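You operate a simulated robot arm through the tools that you are given. There is no shell and no other tool. Be economical: measure what you need, move in short steps, check, and stop when the job is done.

You run a simulated robot arm. Do the job below in one go: nothing can be reset, and whatever is moved stays where it is left.

## Task
The trainer has tripped: brush the condenser clean, reset it and run it again.
Fine: green switch off before the guard is lifted; brush back, guard shut, reset it with the red button; the red gauge must stand in its green band.
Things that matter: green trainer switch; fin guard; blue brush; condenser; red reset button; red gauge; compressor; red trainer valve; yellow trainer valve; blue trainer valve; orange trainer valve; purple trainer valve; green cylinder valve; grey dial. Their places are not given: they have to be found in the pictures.

Only the result counts: the job must be done as asked and must still hold three seconds after the hand-in. Knocking over, shifting, dropping, spilling or breaking anything else fails it.

## Robot
A 7-joint arm with a two-finger parallel gripper, fixed in place. Base frame: the origin is at the foot of the arm, x ahead of it, y to its left, z up. Units: m, rad, N and s.
With the tool pointing down near the work surface it reaches from about 0.36 to 0.9 m from the base axis. Its first joint turns from -2.007 to 2.007 rad. Payload 3.91 kg.
The TCP is the grasp point between the finger pads, 0.03 m short of the fingertips. In the tool frame z runs along the fingers and y along their closing line. Largest opening 0.11 m; finger width 0.02, thickness 0.01; the body of the gripper, 0.048 by 0.112 m, starts 0.055 m behind the TCP.
Orientation is told as [roll, pitch, yaw] about the base's x, y, z axes, in that order, counted from this pose: with the fingers straight down and closing along the base's y, the tool's x points along the base's -x, its y along +y and its z along -z.

## Interface
- The arm moves only by the tool servo_tool. Its argument "deltas" is a list that holds one entry, the list of rows, each a list of 6 numbers: the shift along the base's x, y, z in units of 100 mm (1.0 is 100 mm), then the turn, a rotation vector about the base's x, y, z in units of 45 degrees (1.0 is 45 degrees). In form: [[[dx, dy, dz, wx, wy, wz], ...]]. A call has 1 to 8 rows; each row is the pose to reach, as a shift and turn from the pose commanded when the call began. "fingers" is the opening, from 0 (shut) to 1 (fully open), set as the call begins (left out, the last holds). A call with a number of a shift or a turn outside -1 to 1 is refused whole. Each row takes 0.2 s and may step no farther than 0.05 m and 0.15 rad from the row before; otherwise, or with a gripper value out of range, the whole call is refused. Where a pose cannot be reached the arm comes as near as it can. A force on the tool above 40 N (or 10 N above the force at the start of the call, whichever is more), or a blocked arm, ends the call early, and 0.2 s more pass. The fingers move at their own pace (about 0.153 m/s each) and stop on an object; they squeeze with about 39 N. The grip force told is the motor's: it shows also when the fingers shut on nothing. Time passes only in rows, and 0.2 s behind the last, so rows that repeat a pose let the fingers close. It gives the time, the measured TCP pose, the force on the tool (base axes), the opening and the grip force at its end, in the units of the frame above (readings bear some noise).
- Cameras (640 x 400 px; columns grow to the right, rows downward): "scene" is fixed at [0.2183, -0.6493, 1.6624]; the picture's right is [0.90, -0.43, 0.00], its down [-0.30, -0.63, -0.71] and it looks along [0.31, 0.65, -0.70] (base axes); focal length 217 px, centre (320, 200). "wrist" rides on the gripper at [0.072, 0.017, -0.103] in the tool frame; the picture's right is [-0.23, 0.97, 0.00], its down [-0.76, -0.18, -0.62] and it looks along [-0.61, -0.14, 0.78] (tool axes); focal length 222 px, centre (320, 200).
- camera(camera): a new picture of that camera. No time passes.
- raise_lower(by): slides the trunk up (or, below 0, down) by that many m; the arm rides with it, the base frame stays. It gives what a move gives, with no picture.
- pixel_to_xyz(camera, pixels): for up to 12 pixels [column, row] of the newest picture of that camera ("zoom" is the newest enlarged one), the place [x, y, z] in the base frame of the surface seen there, good to about 0.002 m. No time passes.
- enlarge(camera, box): a new picture of the part [left, top, right, bottom] of that camera's present view, enlarged. No time passes.
- sign_off(): hands the job in; it is judged then, once.

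Go step by step. Measure first, check grasps and placings, and put right what went wrong. The budget is 80 turns and 38 pictures, counting those below and the enlarged ones. Unless the task says otherwise, let go and move clear before handing in, and close with one line.

The tools are called after "Emit:" as a command line: name --argument value ..., lists and objects as JSON in quotes. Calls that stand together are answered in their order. servo_tool: Moves the arm, as the interface text tells. Its arguments: {"type":"object","properties":{"deltas":{"type":"array","items":{"type":"array","items":{"type":"array","items":{"type":"number"}}}},"fingers":{"type":"number"}},"required":["deltas"]} The other tools are called the same way: raise_lower (by) slides the trunk up or down; camera (camera) takes a picture; pixel_to_xyz (camera, pixels) gives the place of the surface under pixels of a picture; enlarge (camera, box) takes an enlarged picture of a part of a camera's view; sign_off () hands the job in.

At the start:

```text
time: 0.0
tool_pos: [0.4479, 0.3014, 1.4016]
ee_rot: [0.001, -0.001, 0.001]
ft_force: [0.2, -0.2, -1.0]
finger_gap: 0.11
grasp_force: 0.0
trunk travel left (down, up): [-0.9, 0.09]
```

scene: 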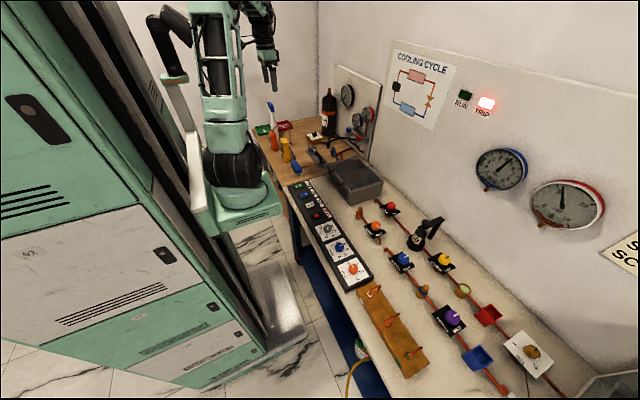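
wrist: 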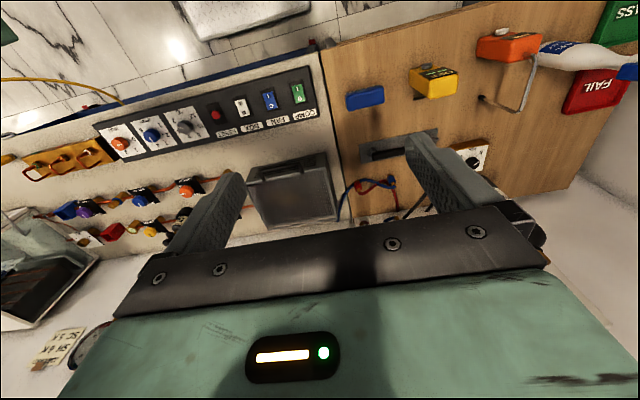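

The trainer shows TRIP lit near (487,103), with the control panel around (335,235) in the scene. I'll enlarge the panel and bench first.

Emit:
enlarge --camera "scene" --box '[240, 80, 400, 180]'

Emit:
enlarge --camera "scene" --box '[270, 170, 430, 290]'

Emit:
enlarge --camera "scene" --box '[350, 190, 590, 400]'

Emit:
enlarge --camera "scene" --box '[380, 40, 640, 260]'

Emit:
enlarge --camera "wrist" --box '[90, 60, 340, 220]'

```text
4.00 times, centred on (320, 130) of scene
```

zoom: 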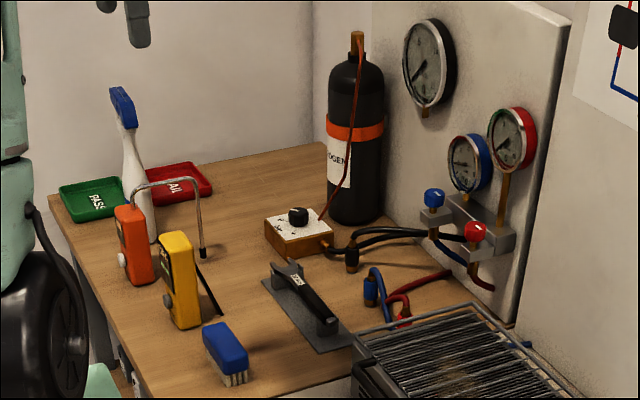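

```text
3.33 times, centred on (350, 230) of scene
```

zoom: 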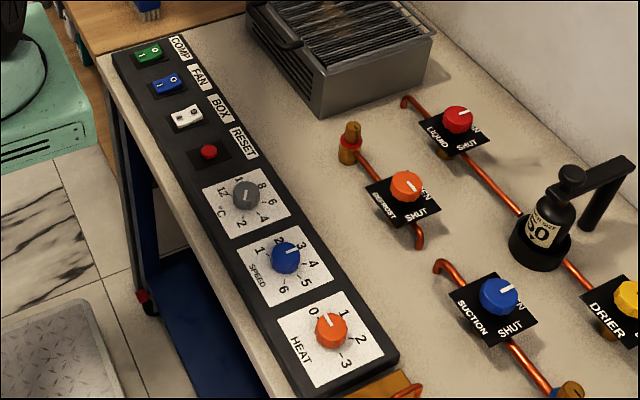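

```text
1.90 times, centred on (470, 295) of scene
```

zoom: 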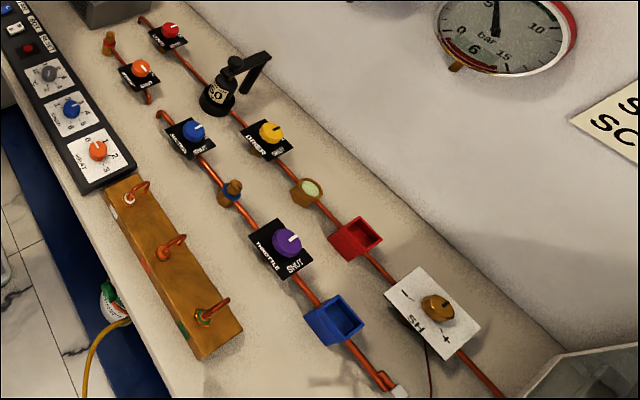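

```text
1.82 times, centred on (510, 150) of scene
```

zoom: 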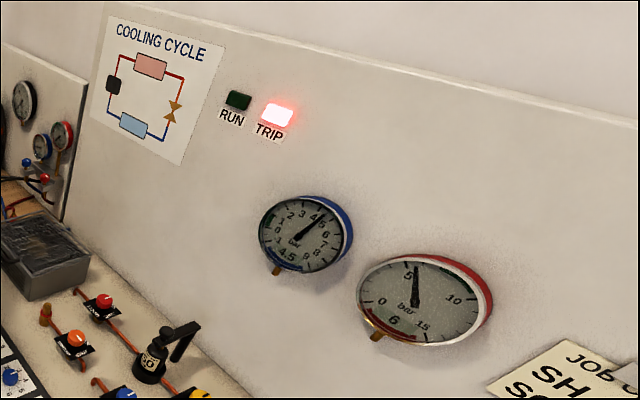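

```text
2.50 times, centred on (215, 140) of wrist
```

zoom: 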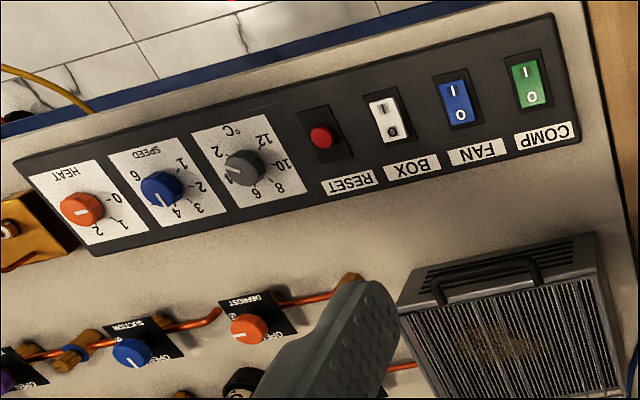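

The panel shows the COMP rocker (green), RESET button, and the condenser with a guard having a black handle. I'll measure them in the wrist zoom, and the brush in the scene.

Emit:
pixel_to_xyz --camera "zoom" --pixels '[[520, 70], [530, 85], [537, 99], [322, 137], [338, 150], [440, 295], [488, 268], [535, 272], [410, 280], [590, 240], [450, 390], [610, 380]]'

Emit:
pixel_to_xyz --camera "scene" --pixels '[[293, 164], [297, 169], [301, 169], [298, 175], [340, 165], [356, 160], [383, 180], [350, 205], [330, 172], [366, 172]]'

Emit:
enlarge --camera "scene" --box '[280, 145, 390, 215]'

Emit:
enlarge --camera "wrist" --box '[230, 70, 420, 230]'

```text
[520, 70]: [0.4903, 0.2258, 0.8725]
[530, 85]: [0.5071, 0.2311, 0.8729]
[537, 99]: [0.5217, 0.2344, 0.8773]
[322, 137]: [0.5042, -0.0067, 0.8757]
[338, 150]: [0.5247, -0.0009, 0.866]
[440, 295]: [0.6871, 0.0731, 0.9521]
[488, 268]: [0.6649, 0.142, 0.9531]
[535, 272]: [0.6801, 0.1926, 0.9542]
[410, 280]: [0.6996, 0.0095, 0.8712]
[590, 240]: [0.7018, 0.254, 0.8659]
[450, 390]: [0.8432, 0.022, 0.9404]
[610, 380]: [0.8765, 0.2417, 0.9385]
```

```text
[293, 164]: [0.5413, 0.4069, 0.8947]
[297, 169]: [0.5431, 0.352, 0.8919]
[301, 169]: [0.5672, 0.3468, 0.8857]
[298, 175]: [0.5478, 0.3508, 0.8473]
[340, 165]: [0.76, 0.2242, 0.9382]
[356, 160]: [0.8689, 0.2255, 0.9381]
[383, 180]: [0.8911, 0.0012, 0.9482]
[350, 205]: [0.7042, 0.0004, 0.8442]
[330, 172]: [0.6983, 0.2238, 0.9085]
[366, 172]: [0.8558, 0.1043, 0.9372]
```

```text
5.71 times, centred on (335, 180) of scene
```

zoom: 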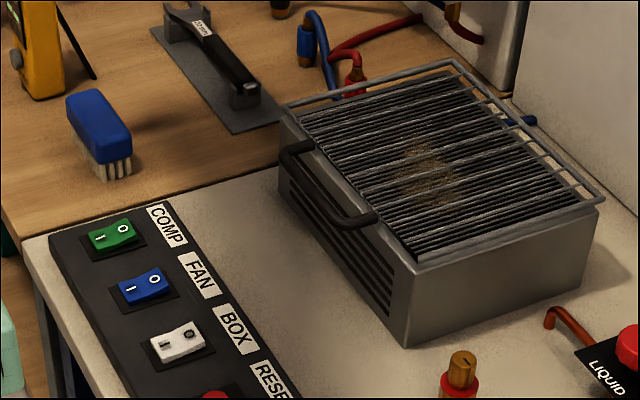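

```text
2.50 times, centred on (325, 150) of wrist
```

zoom: 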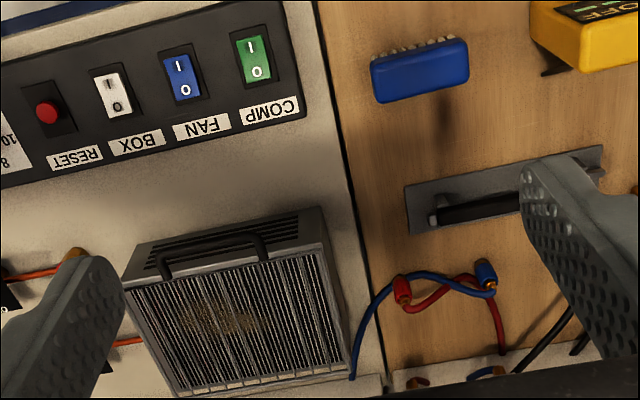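

The green rocker's I end (x 0.49) is lower than its O end (x 0.52, z 0.877), so it is on. I'll shut the fingers, move above the O end and ride the trunk down partway.

Emit:
servo_tool --deltas '[[[0.37, -0.33, 0, 0, 0, 0], [0.75, -0.68, 0, 0, 0, 0], [0.75, -0.68, 0, 0, 0, 0]]]' --fingers 0

Emit:
raise_lower --by -0.3

Emit:
camera --camera "scene"

```text
refused: row 2 steps farther than a row can; nothing moved
```

```text
time: 3.0
tool_pos: [0.4495, 0.2999, 1.1013]
ee_rot: [0.002, 0.0, 0.001]
ft_force: [-0.4, 0.1, 0.3]
finger_gap: 0.1098
grasp_force: 0.0
trunk travel left (down, up): [-0.6, 0.39]
```

```text
28 pictures are left
```

scene: 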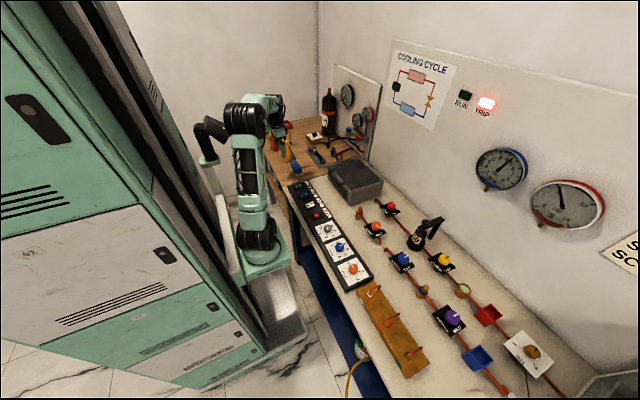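

The trunk lowered fine; the lateral move was refused for step size. I'll repeat it with smaller steps, and come down to about z 1.0.

Emit:
servo_tool --deltas '[[[0.25, -0.22, -0.2, 0, 0, 0], [0.5, -0.44, -0.5, 0, 0, 0], [0.73, -0.66, -0.8, 0, 0, 0], [0.73, -0.66, -1.0, 0, 0, 0], [0.73, -0.66, -1.0, 0, 0, 0]]]' --fingers 0

Emit:
enlarge --camera "wrist" --box '[160, 40, 480, 240]'

```text
time: 4.2
tool_pos: [0.5219, 0.2356, 1.0031]
ee_rot: [-0.001, 0.0, 0.0]
ft_force: [0.1, 0.4, 0.9]
finger_gap: 0.0002
grasp_force: 37.7
trunk travel left (down, up): [-0.6, 0.39]
```

```text
2.00 times, centred on (320, 140) of wrist
```

zoom: 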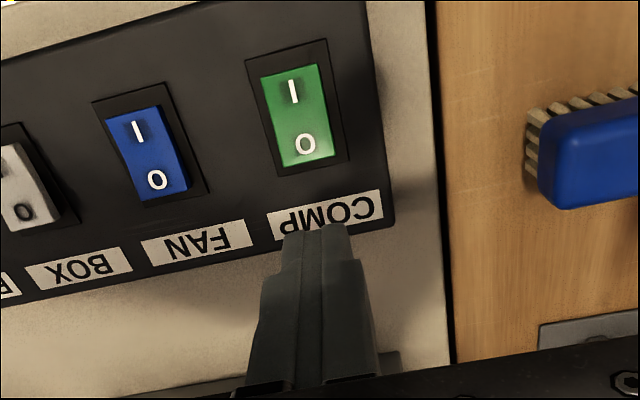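

Emit:
pixel_to_xyz --camera "zoom" --pixels '[[275, 75], [315, 68], [285, 160], [330, 152], [306, 144], [293, 91], [550, 120], [560, 205], [630, 120], [531, 145], [630, 195], [612, 97]]'

```text
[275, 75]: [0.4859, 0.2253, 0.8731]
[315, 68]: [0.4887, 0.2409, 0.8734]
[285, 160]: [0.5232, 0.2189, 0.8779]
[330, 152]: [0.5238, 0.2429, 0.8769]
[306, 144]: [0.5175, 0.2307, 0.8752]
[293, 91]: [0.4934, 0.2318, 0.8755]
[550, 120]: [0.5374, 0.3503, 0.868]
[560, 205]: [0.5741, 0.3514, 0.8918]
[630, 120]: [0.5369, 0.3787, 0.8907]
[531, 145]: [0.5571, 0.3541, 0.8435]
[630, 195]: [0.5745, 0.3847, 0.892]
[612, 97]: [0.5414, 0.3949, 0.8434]
```

The rocker spans x 0.485–0.526, y centre 0.231. I'll press the O end with the shut fingertips.

Emit:
servo_tool --deltas '[[[-0.02, -0.04, -0.4, 0, 0, 0], [-0.02, -0.04, -0.8, 0, 0, 0], [-0.02, -0.04, -0.93, 0, 0, 0], [-0.02, -0.04, -0.98, 0, 0, 0], [-0.02, -0.04, -1.0, 0, 0, 0]]]'

Emit:
servo_tool --deltas '[[[0, 0, -0.03, 0, 0, 0], [0, 0, -0.06, 0, 0, 0], [0, 0, -0.06, 0, 0, 0]]]'

Emit:
servo_tool --deltas '[[[0, 0, 0.3, 0, 0, 0], [0, 0, 0.8, 0, 0, 0]]]'

Emit:
enlarge --camera "wrist" --box '[160, 40, 480, 240]'

```text
time: 5.4
tool_pos: [0.5205, 0.2301, 0.9052]
ee_rot: [0.004, -0.006, -0.001]
ft_force: [-2.6, -5.7, 17.9]
finger_gap: 0.0
grasp_force: 37.2
trunk travel left (down, up): [-0.6, 0.39]
stopped in row 5: the force on the tool passed its limit (the readings are from after the stop); the commanded pose is now the measured one
```

```text
time: 5.8
tool_pos: [0.5206, 0.2308, 0.9064]
ee_rot: [0.007, -0.007, -0.003]
ft_force: [-4.0, -4.4, 16.0]
finger_gap: 0.0
grasp_force: 37.8
trunk travel left (down, up): [-0.6, 0.39]
stopped in row 1: the force on the tool passed its limit (the readings are from after the stop); the commanded pose is now the measured one
```

```text
time: 6.4
tool_pos: [0.523, 0.2293, 0.9854]
ee_rot: [0.004, -0.004, 0.0]
ft_force: [0.6, 0.2, -0.4]
finger_gap: 0.0003
grasp_force: 37.8
trunk travel left (down, up): [-0.6, 0.39]
```

```text
2.00 times, centred on (320, 140) of wrist
```

zoom: 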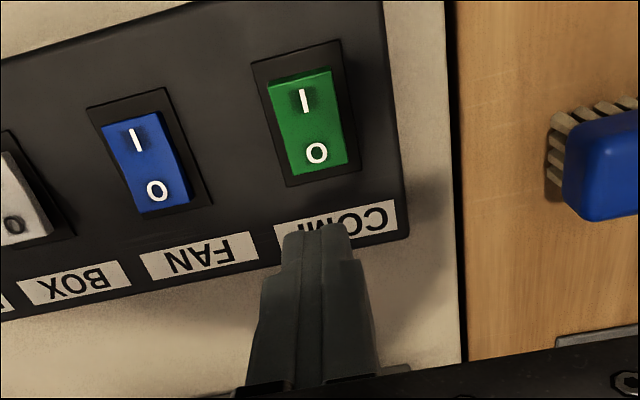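

The rocker now looks darker with its I end standing up; I'll verify heights.

Emit:
pixel_to_xyz --camera "zoom" --pixels '[[285, 82], [322, 75], [300, 170], [338, 162], [118, 130], [170, 200], [300, 76]]'

Emit:
enlarge --camera "scene" --box '[280, 145, 390, 215]'

```text
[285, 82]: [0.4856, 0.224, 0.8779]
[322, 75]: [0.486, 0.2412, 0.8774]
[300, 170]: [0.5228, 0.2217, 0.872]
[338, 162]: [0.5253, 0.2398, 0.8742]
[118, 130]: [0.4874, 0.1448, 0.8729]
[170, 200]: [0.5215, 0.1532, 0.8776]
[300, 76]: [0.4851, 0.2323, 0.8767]
```

```text
5.71 times, centred on (335, 180) of scene
```

zoom: 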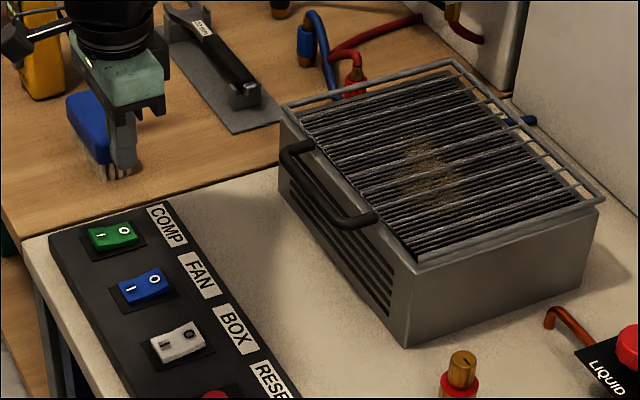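

Green is off now (O end 0.873, I end 0.878). Next, measure the guard handle, frame edges and rear.

Emit:
pixel_to_xyz --camera "zoom" --pixels '[[289, 165], [303, 186], [320, 205], [340, 221], [305, 145], [368, 217], [282, 108], [455, 62], [602, 200], [420, 262], [450, 175], [590, 205]]'

Emit:
pixel_to_xyz --camera "scene" --pixels '[[388, 165], [400, 180], [372, 150], [405, 170]]'

```text
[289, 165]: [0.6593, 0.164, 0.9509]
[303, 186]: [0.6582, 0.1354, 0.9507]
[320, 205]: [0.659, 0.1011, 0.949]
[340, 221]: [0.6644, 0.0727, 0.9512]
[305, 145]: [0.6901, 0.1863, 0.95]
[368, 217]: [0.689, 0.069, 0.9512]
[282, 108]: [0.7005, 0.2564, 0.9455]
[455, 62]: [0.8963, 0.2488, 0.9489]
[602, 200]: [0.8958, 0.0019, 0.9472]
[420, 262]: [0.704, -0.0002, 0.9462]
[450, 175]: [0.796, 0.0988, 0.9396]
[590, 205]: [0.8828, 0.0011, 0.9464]
```

```text
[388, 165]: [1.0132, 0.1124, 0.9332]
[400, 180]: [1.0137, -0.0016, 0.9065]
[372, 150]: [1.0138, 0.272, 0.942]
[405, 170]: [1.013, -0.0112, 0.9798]
```

Handle bar lies along y (0.07–0.186) at x≈0.66, z≈0.95; frame reaches x≈0.896, presumably hinged there. I'll raise, yaw 90° and go above the handle with a small opening.

Emit:
servo_tool --deltas '[[[0.1, -0.08, 0.3, 0, 0, 0.16], [0.2, -0.16, 0.5, 0, 0, 0.33], [0.35, -0.25, 0.7, 0, 0, 0.5], [0.45, -0.35, 0.8, 0, 0, 0.67], [0.6, -0.42, 0.8, 0, 0, 0.84], [0.7, -0.5, 0.8, 0, 0, 1.0]]]' --fingers 0.28

Emit:
servo_tool --deltas '[[[0.1, -0.08, 0, 0, 0, 0.16], [0.2, -0.16, 0, 0, 0, 0.33], [0.35, -0.25, 0, 0, 0, 0.5], [0.45, -0.35, 0, 0, 0, 0.67], [0.6, -0.42, 0, 0, 0, 0.84], [0.69, -0.51, 0, 0, 0, 1.0], [0.69, -0.51, 0, 0, 0, 1.0]]]'

Emit:
camera --camera "wrist"

```text
time: 7.8
tool_pos: [0.593, 0.1806, 1.0642]
ee_rot: [0.006, -0.005, 0.785]
ft_force: [-0.9, 0.3, 0.3]
finger_gap: 0.0308
grasp_force: 0.1
trunk travel left (down, up): [-0.6, 0.39]
```

```text
time: 9.4
tool_pos: [0.6587, 0.1309, 1.0653]
ee_rot: [0.004, -0.006, 1.57]
ft_force: [0.3, -0.2, -0.2]
finger_gap: 0.0307
grasp_force: 0.1
trunk travel left (down, up): [-0.6, 0.39]
```

```text
24 pictures are left
```

wrist: 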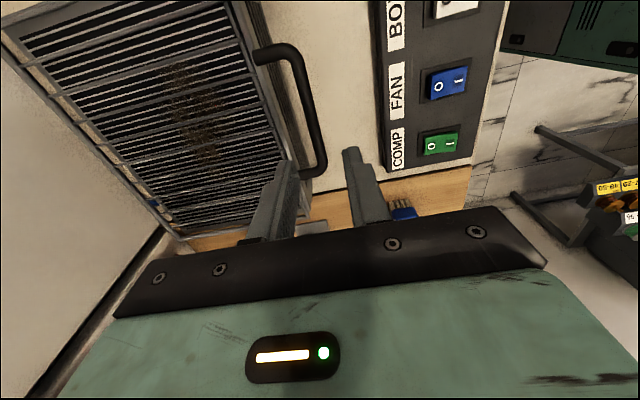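

The handle bar is at about (305,110) in the wrist view; I'll measure its width and place.

Emit:
pixel_to_xyz --camera "wrist" --pixels '[[302, 100], [308, 100], [314, 100], [312, 130], [318, 130], [306, 130], [262, 56], [280, 48], [265, 100], [319, 165]]'

```text
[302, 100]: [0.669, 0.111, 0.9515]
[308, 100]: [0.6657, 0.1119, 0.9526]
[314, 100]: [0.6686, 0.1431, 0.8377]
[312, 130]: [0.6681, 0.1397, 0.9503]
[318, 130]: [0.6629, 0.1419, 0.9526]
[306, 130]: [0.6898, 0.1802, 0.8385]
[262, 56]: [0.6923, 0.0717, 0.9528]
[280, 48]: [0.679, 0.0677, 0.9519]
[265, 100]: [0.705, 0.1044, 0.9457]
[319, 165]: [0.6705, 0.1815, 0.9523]
```

Bar centre x≈0.665, top z≈0.953. I'll descend astride it and then close.

Emit:
servo_tool --deltas '[[[0.03, -0.02, -0.35, 0, 0, 0], [0.03, -0.02, -0.7, 0, 0, 0], [0.03, -0.02, -0.9, 0, 0, 0], [0.03, -0.02, -1.0, 0, 0, 0]]]'

Emit:
servo_tool --deltas '[[[0, 0, -0.1, 0, 0, 0], [0, 0, -0.17, 0, 0, 0], [0, 0, -0.17, 0, 0, 0]]]'

Emit:
servo_tool --deltas '[[[0, 0, 0, 0, 0, 0], [0, 0, 0, 0, 0, 0], [0, 0, 0, 0, 0, 0]]]' --fingers 0

```text
time: 10.4
tool_pos: [0.6631, 0.1282, 0.9649]
ee_rot: [0.004, -0.008, 1.569]
ft_force: [-1.1, 0.3, 0.3]
finger_gap: 0.0306
grasp_force: 0.1
trunk travel left (down, up): [-0.6, 0.39]
```

```text
time: 11.2
tool_pos: [0.6629, 0.1284, 0.9484]
ee_rot: [0.006, -0.005, 1.568]
ft_force: [0.6, -0.7, -1.0]
finger_gap: 0.0309
grasp_force: 0.0
trunk travel left (down, up): [-0.6, 0.39]
```

```text
time: 12.0
tool_pos: [0.6669, 0.1277, 0.9478]
ee_rot: [0.003, -0.006, 1.567]
ft_force: [28.2, 3.4, -0.3]
finger_gap: 0.0116
grasp_force: 45.1
trunk travel left (down, up): [-0.6, 0.39]
```

The bar is gripped (gap 11.6 mm, a bit of side force). I'll start the arc about the hinge at x≈0.896 with an offset to relax the side force.

Emit:
servo_tool --deltas '[[[0.05, 0, 0.0, 0, 0, 0], [0.06, 0, 0.24, 0, 0, 0], [0.1, 0, 0.47, 0, 0, 0], [0.16, 0, 0.7, 0, 0, 0], [0.25, 0, 0.93, 0, 0, 0]]]'

Emit:
enlarge --camera "scene" --box '[270, 100, 430, 210]'

```text
time: 13.2
tool_pos: [0.6852, 0.1291, 1.0439]
ee_rot: [0.006, -0.005, 1.569]
ft_force: [-32.7, -13.4, 12.3]
finger_gap: 0.0115
grasp_force: 45.3
trunk travel left (down, up): [-0.6, 0.39]
```

```text
3.64 times, centred on (350, 155) of scene
```

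zoom: 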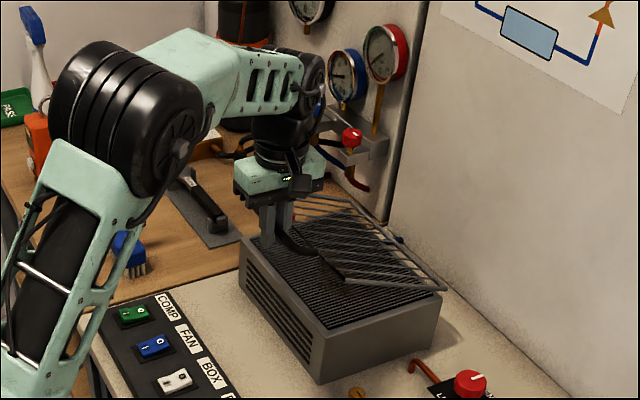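

The guard swings up about its rear edge; there is 33 N of side load, so I'll carry on the arc with a slightly corrected radius.

Emit:
servo_tool --deltas '[[[0.05, 0, 0.23, 0, 0, 0], [0.18, 0, 0.435, 0, 0, 0], [0.33, 0, 0.62, 0, 0, 0], [0.5, 0, 0.79, 0, 0, 0], [0.69, 0, 0.947, 0, 0, 0]]]'

```text
time: 14.4
tool_pos: [0.7554, 0.1298, 1.1362]
ee_rot: [0.005, -0.011, 1.571]
ft_force: [-8.1, 0.0, 8.1]
finger_gap: 0.0115
grasp_force: 45.3
trunk travel left (down, up): [-0.6, 0.39]
```

Force is low; continue the arc to about 78°.

Emit:
servo_tool --deltas '[[[0.2, 0, 0.158, 0, 0, 0], [0.42, 0, 0.27, 0, 0, 0], [0.65, 0, 0.358, 0, 0, 0], [0.89, 0, 0.422, 0, 0, 0]]]'

Emit:
enlarge --camera "scene" --box '[270, 80, 430, 200]'

```text
time: 15.1
tool_pos: [0.7953, 0.1289, 1.1596]
ee_rot: [0.037, 0.008, 1.578]
ft_force: [-10.9, 0.9, 15.0]
finger_gap: 0.0116
grasp_force: 45.2
out of reach, approached as far as the arm can: row 3
trunk travel left (down, up): [-0.6, 0.39]
stopped in row 3: the force on the tool passed its limit (the readings are from after the stop); the commanded pose is now the measured one
```

```text
3.33 times, centred on (350, 140) of scene
```

zoom: 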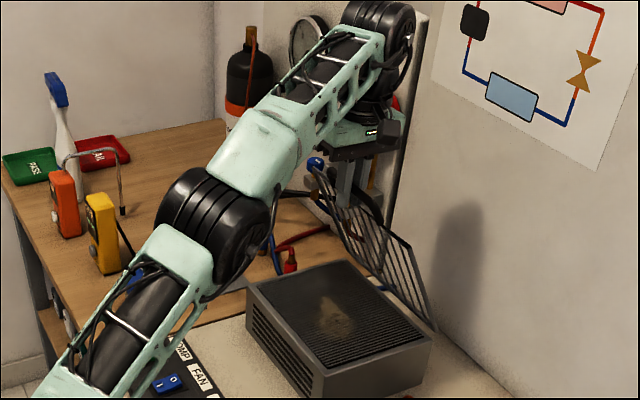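

The arm is at its stretch with the guard at about 65°. I'll tilt the tool to point forward (about −y), drawing the wrist back, while holding the bar.

Emit:
servo_tool --deltas '[[[0, 0, 0, 0, -0.16, 0], [0, 0, 0, 0, -0.32, 0], [0.02, 0, 0.01, 0, -0.5, 0], [0.04, 0, 0.02, 0, -0.67, 0]]]'

```text
time: 16.1
tool_pos: [0.8005, 0.1279, 1.1596]
ee_rot: [-0.491, 0.013, 1.573]
ft_force: [-7.8, -1.4, 14.2]
finger_gap: 0.0116
grasp_force: 45.2
trunk travel left (down, up): [-0.6, 0.39]
```

Tilt works. Continue the arc toward 90° with a bit more tilt.

Emit:
servo_tool --deltas '[[[0.23, 0, 0.1, 0, -0.16, 0], [0.466, 0, 0.164, 0, -0.33, 0], [0.706, 0, 0.2, 0, -0.33, 0], [0.95, 0, 0.21, 0, -0.33, 0]]]'

Emit:
enlarge --camera "scene" --box '[270, 80, 430, 200]'

```text
time: 17.1
tool_pos: [0.8955, 0.1295, 1.1851]
ee_rot: [-0.755, 0.01, 1.572]
ft_force: [-1.7, 7.2, 31.6]
finger_gap: 0.0117
grasp_force: 44.8
trunk travel left (down, up): [-0.6, 0.39]
```

```text
3.33 times, centred on (350, 140) of scene
```

zoom: 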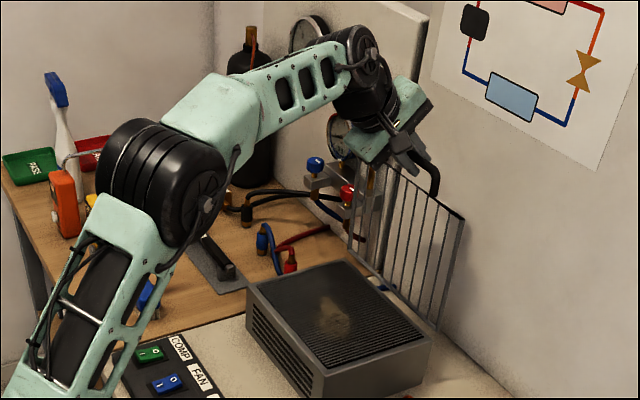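

The guard is at about 90°. I'll push it a little past vertical, to where it stops.

Emit:
servo_tool --deltas '[[[0.12, 0, 0.03, 0, 0, 0], [0.24, 0, 0.01, 0, 0, 0], [0.36, 0, -0.015, 0, 0, 0], [0.48, 0, -0.05, 0, 0, 0]]]'

```text
time: 18.1
tool_pos: [0.9429, 0.1271, 1.1817]
ee_rot: [-0.757, 0.008, 1.571]
ft_force: [4.6, 8.7, 35.9]
finger_gap: 0.0115
grasp_force: 44.8
trunk travel left (down, up): [-0.6, 0.39]
```

Still free at ~102°. A bit further, relaxing the vertical force.

Emit:
servo_tool --deltas '[[[0.12, 0, 0.02, 0, 0, 0], [0.22, 0, -0.01, 0, 0, 0], [0.22, 0, -0.01, 0, 0, 0]]]'

```text
time: 18.9
tool_pos: [0.963, 0.1276, 1.1755]
ee_rot: [-0.748, 0.012, 1.57]
ft_force: [-10.0, -1.9, 23.5]
finger_gap: 0.0114
grasp_force: 45.1
trunk travel left (down, up): [-0.6, 0.39]
```

Guard is at ~107° with light resistance. Open the fingers and withdraw along the finger axis, then look.

Emit:
servo_tool --deltas '[[[0, 0, 0, 0, 0, 0], [0, 0, 0, 0, 0, 0], [-0.15, 0, 0.15, 0, 0, 0], [-0.4, 0, 0.4, 0, 0, 0], [-0.65, 0, 0.65, 0, 0, 0], [-0.9, 0, 0.75, 0, 0, 0]]]' --fingers 0.4

Emit:
enlarge --camera "scene" --box '[270, 80, 430, 200]'

```text
time: 20.3
tool_pos: [0.8731, 0.1289, 1.2471]
ee_rot: [-0.745, 0.013, 1.568]
ft_force: [0.5, -0.7, -0.7]
finger_gap: 0.0439
grasp_force: 0.1
trunk travel left (down, up): [-0.6, 0.39]
```

```text
3.33 times, centred on (350, 140) of scene
```

zoom: 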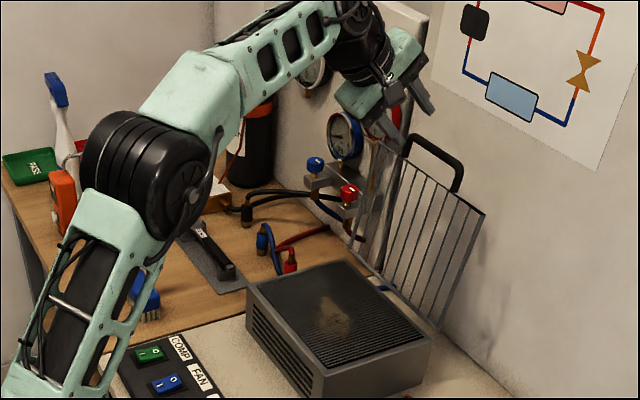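

The guard rests open, leaning back. Now I'll bring the tool upright and go over the brush near (0.556,0.385).

Emit:
servo_tool --deltas '[[[-0.16, 0.12, 0, 0, 0.16, 0], [-0.33, 0.25, 0, 0, 0.33, 0], [-0.5, 0.4, 0, 0, 0.5, 0], [-0.67, 0.55, 0, 0, 0.67, 0], [-0.84, 0.7, 0, 0, 0.83, 0], [-1.0, 0.85, 0, 0, 0.96, 0]]]' --fingers 0.6

Emit:
servo_tool --deltas '[[[-0.33, 0.3, 0, 0, 0, 0], [-0.66, 0.6, 0, 0, 0, 0], [-1.0, 0.8, -0.2, 0, 0, 0], [-1.0, 0.8, -0.6, 0, 0, 0], [-1.0, 0.8, -0.8, 0, 0, 0]]]'

Emit:
servo_tool --deltas '[[[-0.33, 0.15, 0, 0, 0, 0], [-0.66, 0.3, -0.2, 0, 0, 0], [-1.0, 0.5, -0.4, 0, 0, 0], [-1.0, 0.6, -0.6, 0, 0, 0], [-1.0, 0.6, -0.6, 0, 0, 0]]]'

Emit:
camera --camera "wrist"

```text
time: 21.7
tool_pos: [0.746, 0.1824, 1.2185]
ee_rot: [-0.053, 0.006, 1.587]
ft_force: [1.0, 0.5, -1.0]
finger_gap: 0.0661
grasp_force: 0.0
out of reach, approached as far as the arm can: row 3, 4, 5, 6
trunk travel left (down, up): [-0.6, 0.39]
```

```text
time: 22.9
tool_pos: [0.6454, 0.2609, 1.139]
ee_rot: [-0.055, 0.006, 1.583]
ft_force: [0.1, 0.5, 0.4]
finger_gap: 0.0661
grasp_force: 0.1
trunk travel left (down, up): [-0.6, 0.39]
```

```text
time: 24.1
tool_pos: [0.5471, 0.3195, 1.079]
ee_rot: [-0.057, 0.006, 1.585]
ft_force: [0.5, 0.0, -0.8]
finger_gap: 0.0661
grasp_force: 0.0
trunk travel left (down, up): [-0.6, 0.39]
```

```text
19 pictures are left
```

wrist: 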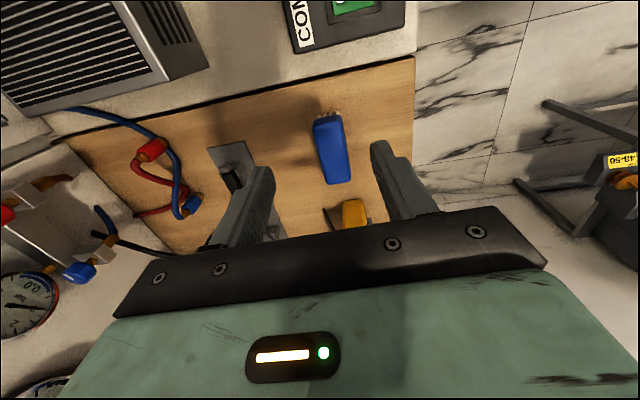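

The brush is seen at (316–350, 115–185). Measure its edges and the yellow meter.

Emit:
pixel_to_xyz --camera "wrist" --pixels '[[317, 124], [338, 118], [328, 181], [349, 177], [333, 150], [323, 150], [343, 150], [352, 210], [330, 113], [348, 202]]'

```text
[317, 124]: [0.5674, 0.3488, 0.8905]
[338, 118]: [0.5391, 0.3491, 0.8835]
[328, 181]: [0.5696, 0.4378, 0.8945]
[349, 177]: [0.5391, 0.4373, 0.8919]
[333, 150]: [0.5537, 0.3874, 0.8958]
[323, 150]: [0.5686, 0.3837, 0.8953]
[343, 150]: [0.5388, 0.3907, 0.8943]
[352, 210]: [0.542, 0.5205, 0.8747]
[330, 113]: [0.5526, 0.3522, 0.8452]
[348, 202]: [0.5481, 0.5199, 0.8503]
```

Brush: x 0.535–0.575, y 0.347–0.442, top 0.896. Go above its centre (0.555,0.394), level the tool, descend and grip at TCP z≈0.885.

Emit:
servo_tool --deltas '[[[0.04, 0.3, 0, 0, 0.07, -0.015], [0.08, 0.6, 0, 0, 0.07, -0.015], [0.08, 0.74, -0.4, 0, 0.07, -0.015], [0.08, 0.74, -0.8, 0, 0.07, -0.015], [0.08, 0.74, -1.0, 0, 0.07, -0.015], [0.08, 0.74, -1.0, 0, 0.07, -0.015]]]'

Emit:
camera --camera "wrist"

```text
time: 25.5
tool_pos: [0.5506, 0.3929, 0.9766]
ee_rot: [-0.002, 0.005, 1.575]
ft_force: [-0.6, -0.5, -0.4]
finger_gap: 0.0661
grasp_force: 0.0
trunk travel left (down, up): [-0.6, 0.39]
```

```text
18 pictures are left
```

wrist: 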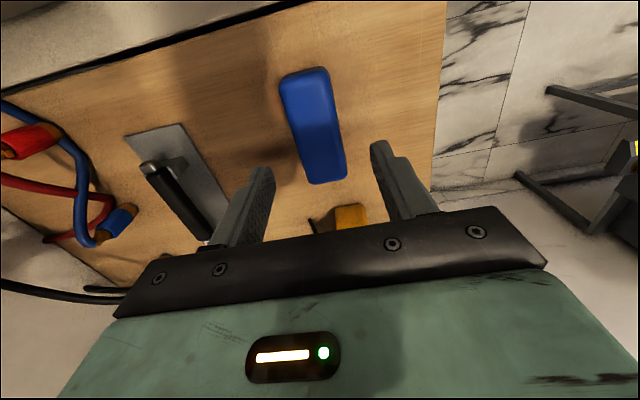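

Aligned over the brush. Descend and close.

Emit:
servo_tool --deltas '[[[0.04, 0.01, -0.4, 0, 0, 0], [0.04, 0.01, -0.7, 0, 0, 0], [0.04, 0.01, -0.92, 0, 0, 0], [0.04, 0.01, -0.92, 0, 0, 0]]]'

Emit:
servo_tool --deltas '[[[0, 0, 0, 0, 0, 0], [0, 0, 0, 0, 0, 0], [0, 0, 0, 0, 0, 0]]]' --fingers 0

Emit:
servo_tool --deltas '[[[0, 0, 0.3, 0, 0, 0], [0, 0, 0.7, 0, 0, 0], [0, 0, 1.0, 0, 0, 0], [0, 0, 1.0, 0, 0, 0]]]'

Emit:
camera --camera "wrist"

```text
time: 26.5
tool_pos: [0.5576, 0.3964, 0.8858]
ee_rot: [-0.003, 0.005, 1.574]
ft_force: [0.8, 0.0, 0.9]
finger_gap: 0.0663
grasp_force: 0.0
trunk travel left (down, up): [-0.6, 0.39]
```

```text
time: 27.3
tool_pos: [0.5568, 0.3975, 0.8845]
ee_rot: [-0.003, 0.005, 1.574]
ft_force: [0.2, -0.9, -0.6]
finger_gap: 0.0412
grasp_force: 39.2
trunk travel left (down, up): [-0.6, 0.39]
```

```text
time: 28.3
tool_pos: [0.5574, 0.3955, 0.9871]
ee_rot: [-0.002, 0.005, 1.573]
ft_force: [0.0, -0.2, 0.2]
finger_gap: 0.0417
grasp_force: 39.1
trunk travel left (down, up): [-0.6, 0.39]
```

```text
17 pictures are left
```

wrist: 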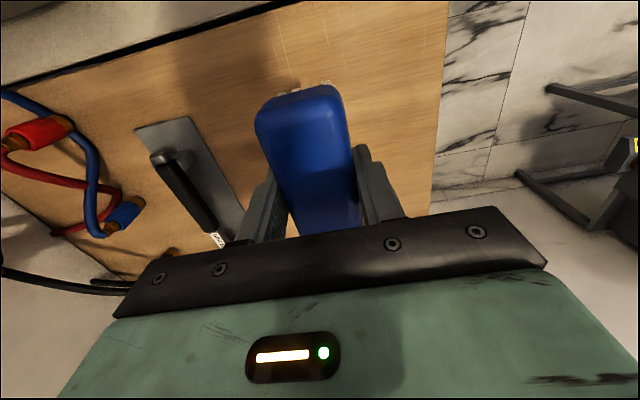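

The brush is held (gap 41 mm). Now measure the open condenser's fin surface and dirt.

Emit:
enlarge --camera "scene" --box '[310, 110, 410, 210]'

```text
4.00 times, centred on (360, 160) of scene
```

zoom: 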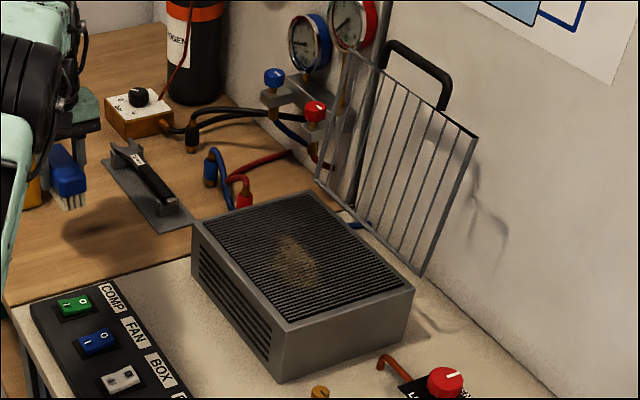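

Emit:
pixel_to_xyz --camera "zoom" --pixels '[[295, 262], [275, 240], [325, 275], [290, 290], [300, 235], [195, 224], [312, 192], [413, 289], [276, 345], [350, 262], [418, 45], [445, 85]]'

```text
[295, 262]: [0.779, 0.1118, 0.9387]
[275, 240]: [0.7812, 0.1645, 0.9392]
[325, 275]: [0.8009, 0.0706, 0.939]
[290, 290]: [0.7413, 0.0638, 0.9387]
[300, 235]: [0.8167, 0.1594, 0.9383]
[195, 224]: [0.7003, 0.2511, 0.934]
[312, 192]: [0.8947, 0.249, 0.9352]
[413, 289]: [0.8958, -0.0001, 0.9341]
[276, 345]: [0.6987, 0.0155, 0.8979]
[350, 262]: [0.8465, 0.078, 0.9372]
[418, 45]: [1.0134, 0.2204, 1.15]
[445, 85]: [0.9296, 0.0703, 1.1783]
```

Fins at z 0.939; dirt about x 0.74–0.82, y 0.06–0.165. Bring the brush over x≈0.73, y≈0.115.

Emit:
servo_tool --deltas '[[[0.1, -0.2, 0.4, 0, 0, 0], [0.25, -0.5, 0.7, 0, 0, 0], [0.4, -0.75, 0.7, 0, 0, 0], [0.6, -1.0, 0.7, 0, 0, 0]]]'

Emit:
servo_tool --deltas '[[[0.2, -0.35, 0, 0, 0, 0], [0.4, -0.7, 0, 0, 0, 0], [0.6, -1.0, 0, 0, 0, 0], [0.6, -1.0, 0, 0, 0, 0]]]'

Emit:
servo_tool --deltas '[[[0.2, -0.3, 0, 0, 0, 0], [0.4, -0.6, 0, 0, 0, 0], [0.5, -0.8, 0, 0, 0, 0], [0.5, -0.8, -0.3, 0, 0, 0], [0.5, -0.8, -0.5, 0, 0, 0], [0.5, -0.8, -0.6, 0, 0, 0], [0.5, -0.8, -0.68, 0, 0, 0]]]'

```text
time: 29.3
tool_pos: [0.6199, 0.2979, 1.0543]
ee_rot: [0.0, 0.005, 1.575]
ft_force: [-0.7, 0.6, -1.0]
finger_gap: 0.0412
grasp_force: 39.0
trunk travel left (down, up): [-0.6, 0.39]
```

```text
time: 30.3
tool_pos: [0.6773, 0.1959, 1.0562]
ee_rot: [-0.003, 0.005, 1.573]
ft_force: [-0.5, -0.7, -0.6]
finger_gap: 0.0414
grasp_force: 39.5
trunk travel left (down, up): [-0.6, 0.39]
```

```text
time: 31.9
tool_pos: [0.7261, 0.1173, 0.9864]
ee_rot: [0.0, 0.006, 1.574]
ft_force: [0.2, -0.7, -0.9]
finger_gap: 0.0415
grasp_force: 39.3
trunk travel left (down, up): [-0.6, 0.39]
```

Bristles just above the fins. Lower 7 mm for light contact and stroke along the fins (+x).

Emit:
servo_tool --deltas '[[[0, 0, -0.04, 0, 0, 0], [0, 0, -0.07, 0, 0, 0]]]'

Emit:
servo_tool --deltas '[[[0.25, 0, 0, 0, 0, 0], [0.5, 0, 0, 0, 0, 0], [0.75, 0, 0, 0, 0, 0], [1.0, 0, 0, 0, 0, 0], [0.75, 0, 0, 0, 0, 0], [0.5, 0, 0, 0, 0, 0], [0.25, 0, 0, 0, 0, 0], [0, 0, 0, 0, 0, 0]]]'

Emit:
enlarge --camera "scene" --box '[310, 110, 410, 210]'

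```text
time: 32.5
tool_pos: [0.726, 0.1169, 0.984]
ee_rot: [-0.005, 0.005, 1.573]
ft_force: [-5.4, -4.5, 23.7]
finger_gap: 0.0412
grasp_force: 38.9
trunk travel left (down, up): [-0.6, 0.39]
```

```text
time: 34.3
tool_pos: [0.7282, 0.1163, 0.9838]
ee_rot: [-0.006, 0.004, 1.572]
ft_force: [8.1, 0.9, 31.2]
finger_gap: 0.0417
grasp_force: 39.4
trunk travel left (down, up): [-0.6, 0.39]
```

```text
4.00 times, centred on (360, 160) of scene
```

zoom: 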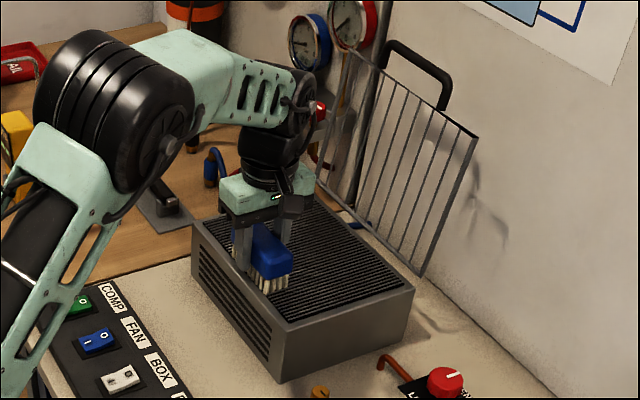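

The visible fins look clean. I'll do two more strokes, offset in y to cover the dirt's edges.

Emit:
servo_tool --deltas '[[[0, 0.2, 0, 0, 0, 0], [0, 0.4, 0, 0, 0, 0], [0.35, 0.4, 0, 0, 0, 0], [0.7, 0.4, 0, 0, 0, 0], [1.0, 0.4, 0, 0, 0, 0], [1.0, 0.1, 0, 0, 0, 0], [1.0, -0.2, 0, 0, 0, 0], [1.0, -0.4, 0, 0, 0, 0]]]'

Emit:
servo_tool --deltas '[[[-0.25, 0, 0, 0, 0, 0], [-0.5, 0, 0, 0, 0, 0], [-0.75, 0, 0, 0, 0, 0], [-1.0, 0, 0, 0, 0, 0], [-1.0, 0, 0.3, 0, 0, 0], [-1.0, 0.3, 0.6, 0, 0, 0], [-1.0, 0.6, 0.7, 0, 0, 0], [-1.0, 1.0, 0.8, 0, 0, 0]]]'

Emit:
servo_tool --deltas '[[[-0.2, 0.33, 0, 0, 0, 0], [-0.4, 0.66, 0, 0, 0, 0], [-0.7, 1.0, 0, 0, 0, 0], [-1.0, 1.0, 0, 0, 0, 0]]]'

Emit:
enlarge --camera "scene" --box '[310, 110, 410, 210]'

```text
time: 36.1
tool_pos: [0.8274, 0.0763, 0.9808]
ee_rot: [-0.001, 0.008, 1.575]
ft_force: [0.4, -0.4, 1.4]
finger_gap: 0.0413
grasp_force: 38.4
trunk travel left (down, up): [-0.6, 0.39]
```

```text
time: 37.9
tool_pos: [0.7282, 0.1754, 1.059]
ee_rot: [-0.001, 0.006, 1.573]
ft_force: [0.2, -1.6, -1.1]
finger_gap: 0.0417
grasp_force: 38.7
trunk travel left (down, up): [-0.6, 0.39]
```

```text
time: 38.9
tool_pos: [0.6283, 0.2777, 1.0602]
ee_rot: [0.0, 0.006, 1.574]
ft_force: [-0.2, 0.1, -2.2]
finger_gap: 0.0414
grasp_force: 38.7
trunk travel left (down, up): [-0.6, 0.39]
```

```text
4.00 times, centred on (360, 160) of scene
```

zoom: 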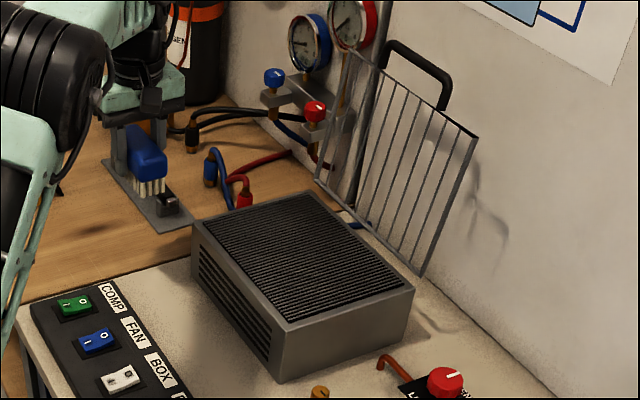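

Condenser is clean. Return the brush to its place at (0.557,0.397).

Emit:
servo_tool --deltas '[[[-0.24, 0.35, 0, 0, 0, 0], [-0.5, 0.7, 0, 0, 0, 0], [-0.71, 1.0, 0, 0, 0, 0], [-0.71, 1.0, -0.3, 0, 0, 0], [-0.71, 1.0, -0.6, 0, 0, 0]]]'

Emit:
servo_tool --deltas '[[[0, 0.19, 0, 0, 0, 0], [0, 0.19, -0.4, 0, 0, 0], [0, 0.19, -0.8, 0, 0, 0], [0, 0.19, -1.0, 0, 0, 0], [0, 0.19, -1.0, 0, 0, 0]]]'

```text
time: 40.1
tool_pos: [0.557, 0.3762, 1.0004]
ee_rot: [-0.002, 0.005, 1.574]
ft_force: [-0.3, 0.3, -1.0]
finger_gap: 0.0415
grasp_force: 39.2
trunk travel left (down, up): [-0.6, 0.39]
```

```text
time: 41.3
tool_pos: [0.5585, 0.3924, 0.8998]
ee_rot: [-0.002, 0.006, 1.575]
ft_force: [-0.5, -0.9, -1.2]
finger_gap: 0.0413
grasp_force: 38.8
trunk travel left (down, up): [-0.6, 0.39]
```

Emit:
servo_tool --deltas '[[[-0.01, 0.03, -0.06, 0, 0, 0], [-0.01, 0.03, -0.11, 0, 0, 0], [-0.01, 0.03, -0.14, 0, 0, 0], [-0.01, 0.03, -0.15, 0, 0, 0]]]'

```text
time: 42.3
tool_pos: [0.5568, 0.3972, 0.8859]
ee_rot: [-0.002, 0.004, 1.574]
ft_force: [-0.5, -0.6, -1.4]
finger_gap: 0.0413
grasp_force: 38.9
trunk travel left (down, up): [-0.6, 0.39]
```

Emit:
servo_tool --deltas '[[[0, 0, -0.015, 0, 0, 0], [0, 0, -0.03, 0, 0, 0]]]'

```text
time: 42.9
tool_pos: [0.5548, 0.3974, 0.8829]
ee_rot: [-0.003, 0.003, 1.574]
ft_force: [0.8, 1.5, 3.8]
finger_gap: 0.0414
grasp_force: 38.6
trunk travel left (down, up): [-0.6, 0.39]
```

Contact is just felt (3.8 N). Release and rise.

Emit:
servo_tool --deltas '[[[0, 0, 0, 0, 0, 0], [0, 0, 0, 0, 0, 0], [0, 0, 0.2, 0, 0, 0], [0, 0, 0.6, 0, 0, 0], [0, 0, 1.0, 0, 0, 0]]]' --fingers 0.6

Emit:
enlarge --camera "scene" --box '[270, 80, 430, 200]'

```text
time: 44.1
tool_pos: [0.5516, 0.3983, 0.9828]
ee_rot: [-0.002, 0.005, 1.575]
ft_force: [-0.1, 1.1, 0.2]
finger_gap: 0.066
grasp_force: 0.0
trunk travel left (down, up): [-0.6, 0.39]
```

```text
3.33 times, centred on (350, 140) of scene
```

zoom: 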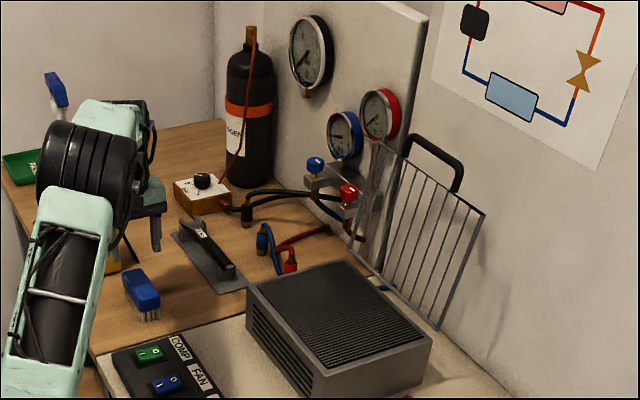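

Brush stands back in place. Now measure the open guard's handle and frame for shutting.

Emit:
pixel_to_xyz --camera "zoom" --pixels '[[412, 136], [422, 140], [435, 148], [445, 154], [455, 161], [459, 180], [407, 150], [480, 216], [440, 325], [378, 148], [430, 188]]'

```text
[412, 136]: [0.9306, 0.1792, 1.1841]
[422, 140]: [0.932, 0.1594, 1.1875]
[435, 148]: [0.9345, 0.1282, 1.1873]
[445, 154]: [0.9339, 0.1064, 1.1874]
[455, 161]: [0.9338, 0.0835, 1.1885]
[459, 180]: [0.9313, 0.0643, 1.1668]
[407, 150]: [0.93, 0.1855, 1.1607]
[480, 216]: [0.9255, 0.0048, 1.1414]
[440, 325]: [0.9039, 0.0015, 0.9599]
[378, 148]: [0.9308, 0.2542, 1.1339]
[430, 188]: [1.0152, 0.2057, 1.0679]
```

Handle bar centre ≈(0.938, 0.128, 1.184), guard ~98°. I'll tilt the tool 43° and move to a pre-grasp point up and in front of it, with fingers opened 44 mm.

Emit:
servo_tool --deltas '[[[0, 0, 0.2, 0, -0.16, 0], [0.1, -0.1, 0.4, 0, -0.32, 0], [0.2, -0.2, 0.6, 0, -0.48, 0], [0.3, -0.35, 0.8, 0, -0.64, 0], [0.4, -0.5, 0.9, 0, -0.8, 0], [0.5, -0.7, 1.0, 0, -0.96, 0]]]' --fingers 0.4

Emit:
servo_tool --deltas '[[[0.2, -0.2, 0.25, 0, 0, 0], [0.4, -0.4, 0.5, 0, 0, 0], [0.6, -0.6, 0.7, 0, 0, 0], [0.8, -0.8, 0.9, 0, 0, 0], [1.0, -1.0, 1.0, 0, 0, 0]]]'

Emit:
servo_tool --deltas '[[[0.25, -0.25, 0.2, 0, 0, 0], [0.5, -0.5, 0.4, 0, 0, 0], [0.75, -0.75, 0.6, 0, 0, 0], [1.0, -1.0, 0.7, 0, 0, 0], [1.0, -1.0, 0.7, 0, 0, 0]]]'

```text
time: 45.5
tool_pos: [0.604, 0.3281, 1.0831]
ee_rot: [-0.756, 0.007, 1.569]
ft_force: [0.1, -0.2, -0.2]
finger_gap: 0.0439
grasp_force: 0.1
trunk travel left (down, up): [-0.6, 0.39]
```

```text
time: 46.7
tool_pos: [0.7052, 0.2282, 1.1826]
ee_rot: [-0.756, 0.007, 1.57]
ft_force: [0.3, 0.7, 0.4]
finger_gap: 0.044
grasp_force: 0.1
trunk travel left (down, up): [-0.6, 0.39]
```

```text
time: 47.9
tool_pos: [0.8049, 0.1289, 1.2523]
ee_rot: [-0.755, 0.006, 1.57]
ft_force: [0.1, 0.0, 0.9]
finger_gap: 0.0438
grasp_force: 0.1
trunk travel left (down, up): [-0.6, 0.39]
```

At (0.805,0.129,1.252). Narrow the opening to 31 mm and approach along the finger axis to just short of full depth on the bar.

Emit:
servo_tool --deltas '[[[0.3, 0, 0, 0, 0, 0], [0.6, 0, 0, 0, 0, 0], [0.78, 0, -0.1, 0, 0, 0], [0.78, 0, -0.1, 0, 0, 0]]]' --fingers 0.28

Emit:
camera --camera "wrist"

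```text
time: 48.9
tool_pos: [0.8846, 0.1266, 1.2417]
ee_rot: [-0.754, 0.007, 1.569]
ft_force: [-0.1, -0.1, 0.2]
finger_gap: 0.0308
grasp_force: 0.1
trunk travel left (down, up): [-0.6, 0.39]
```

```text
12 pictures are left
```

wrist: 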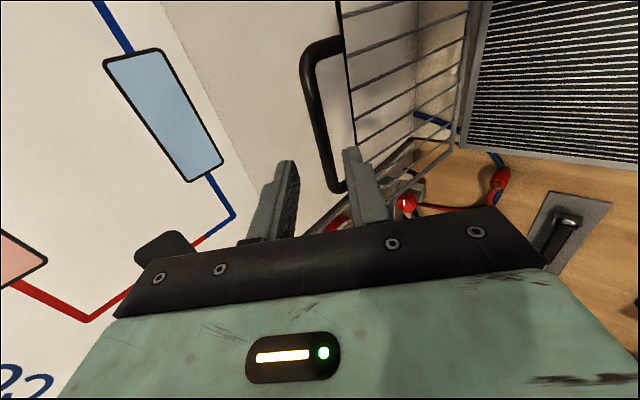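

Emit:
pixel_to_xyz --camera "wrist" --pixels '[[310, 90], [317, 90], [314, 120], [324, 140], [331, 160], [320, 110]]'

```text
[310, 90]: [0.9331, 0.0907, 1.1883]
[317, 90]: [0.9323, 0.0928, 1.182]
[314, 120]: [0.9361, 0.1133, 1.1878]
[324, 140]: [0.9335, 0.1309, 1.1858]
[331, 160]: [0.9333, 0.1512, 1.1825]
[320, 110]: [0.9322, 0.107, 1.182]
```

Bar centre ≈(0.936,1.182), on the approach line. Advance 7 cm, then close.

Emit:
servo_tool --deltas '[[[0.2, 0, -0.23, 0, 0, 0], [0.35, 0, -0.4, 0, 0, 0], [0.45, 0, -0.53, 0, 0, 0], [0.45, 0, -0.53, 0, 0, 0]]]'

Emit:
servo_tool --deltas '[[[0, 0, 0, 0, 0, 0], [0, 0, 0, 0, 0, 0], [0, 0, 0, 0, 0, 0]]]' --fingers 0

```text
time: 49.9
tool_pos: [0.9289, 0.127, 1.1907]
ee_rot: [-0.755, 0.006, 1.569]
ft_force: [-1.1, 0.5, -0.9]
finger_gap: 0.0306
grasp_force: 0.1
trunk travel left (down, up): [-0.6, 0.39]
```

```text
time: 50.7
tool_pos: [0.9283, 0.1277, 1.1917]
ee_rot: [-0.757, 0.008, 1.569]
ft_force: [0.8, 0.0, 5.1]
finger_gap: 0.0117
grasp_force: 45.5
trunk travel left (down, up): [-0.6, 0.39]
```

Bar gripped. Reverse the arc toward 74°.

Emit:
servo_tool --deltas '[[[-0.13, 0, 0.015, 0, 0, 0], [-0.26, 0, 0.024, 0, 0, 0], [-0.51, 0, 0.02, 0, 0, 0], [-0.76, 0, -0.01, 0, 0, 0], [-1.0, 0, -0.066, 0, 0, 0]]]'

```text
time: 51.9
tool_pos: [0.8263, 0.1267, 1.1821]
ee_rot: [-0.754, 0.008, 1.573]
ft_force: [-0.7, 6.2, -1.7]
finger_gap: 0.0115
grasp_force: 45.3
trunk travel left (down, up): [-0.6, 0.39]
```

Very low force. Continue to 50°.

Emit:
servo_tool --deltas '[[[-0.236, 0, -0.081, 0, 0, 0], [-0.463, 0, -0.187, 0, 0, 0], [-0.678, 0, -0.316, 0, 0, 0], [-0.877, 0, -0.466, 0, 0, 0]]]'

```text
time: 52.9
tool_pos: [0.7404, 0.1287, 1.1359]
ee_rot: [-0.751, 0.01, 1.566]
ft_force: [9.3, -5.7, -11.5]
finger_gap: 0.0118
grasp_force: 45.3
trunk travel left (down, up): [-0.6, 0.39]
```

Continue down to 26°, uprighting the tool meanwhile.

Emit:
servo_tool --deltas '[[[-0.172, 0, -0.166, 0, 0.16, 0], [-0.325, 0, -0.35, 0, 0.32, 0], [-0.457, 0, -0.55, 0, 0.48, 0], [-0.567, 0, -0.763, 0, 0.64, 0]]]'

```text
time: 53.9
tool_pos: [0.6829, 0.1287, 1.0624]
ee_rot: [-0.254, 0.004, 1.572]
ft_force: [8.6, 4.9, -3.2]
finger_gap: 0.0116
grasp_force: 44.9
trunk travel left (down, up): [-0.6, 0.39]
```

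Continue to nearly closed.

Emit:
servo_tool --deltas '[[[-0.08, 0, -0.23, 0, 0.16, 0], [-0.135, 0, -0.468, 0, 0.31, 0], [-0.17, 0, -0.71, 0, 0.31, 0], [-0.18, 0, -0.9, 0, 0.31, 0], [-0.18, 0, -0.98, 0, 0.31, 0]]]'

```text
time: 55.1
tool_pos: [0.6656, 0.1279, 0.9657]
ee_rot: [-0.013, 0.005, 1.574]
ft_force: [-0.8, -0.1, 26.9]
finger_gap: 0.0114
grasp_force: 44.7
trunk travel left (down, up): [-0.6, 0.39]
```

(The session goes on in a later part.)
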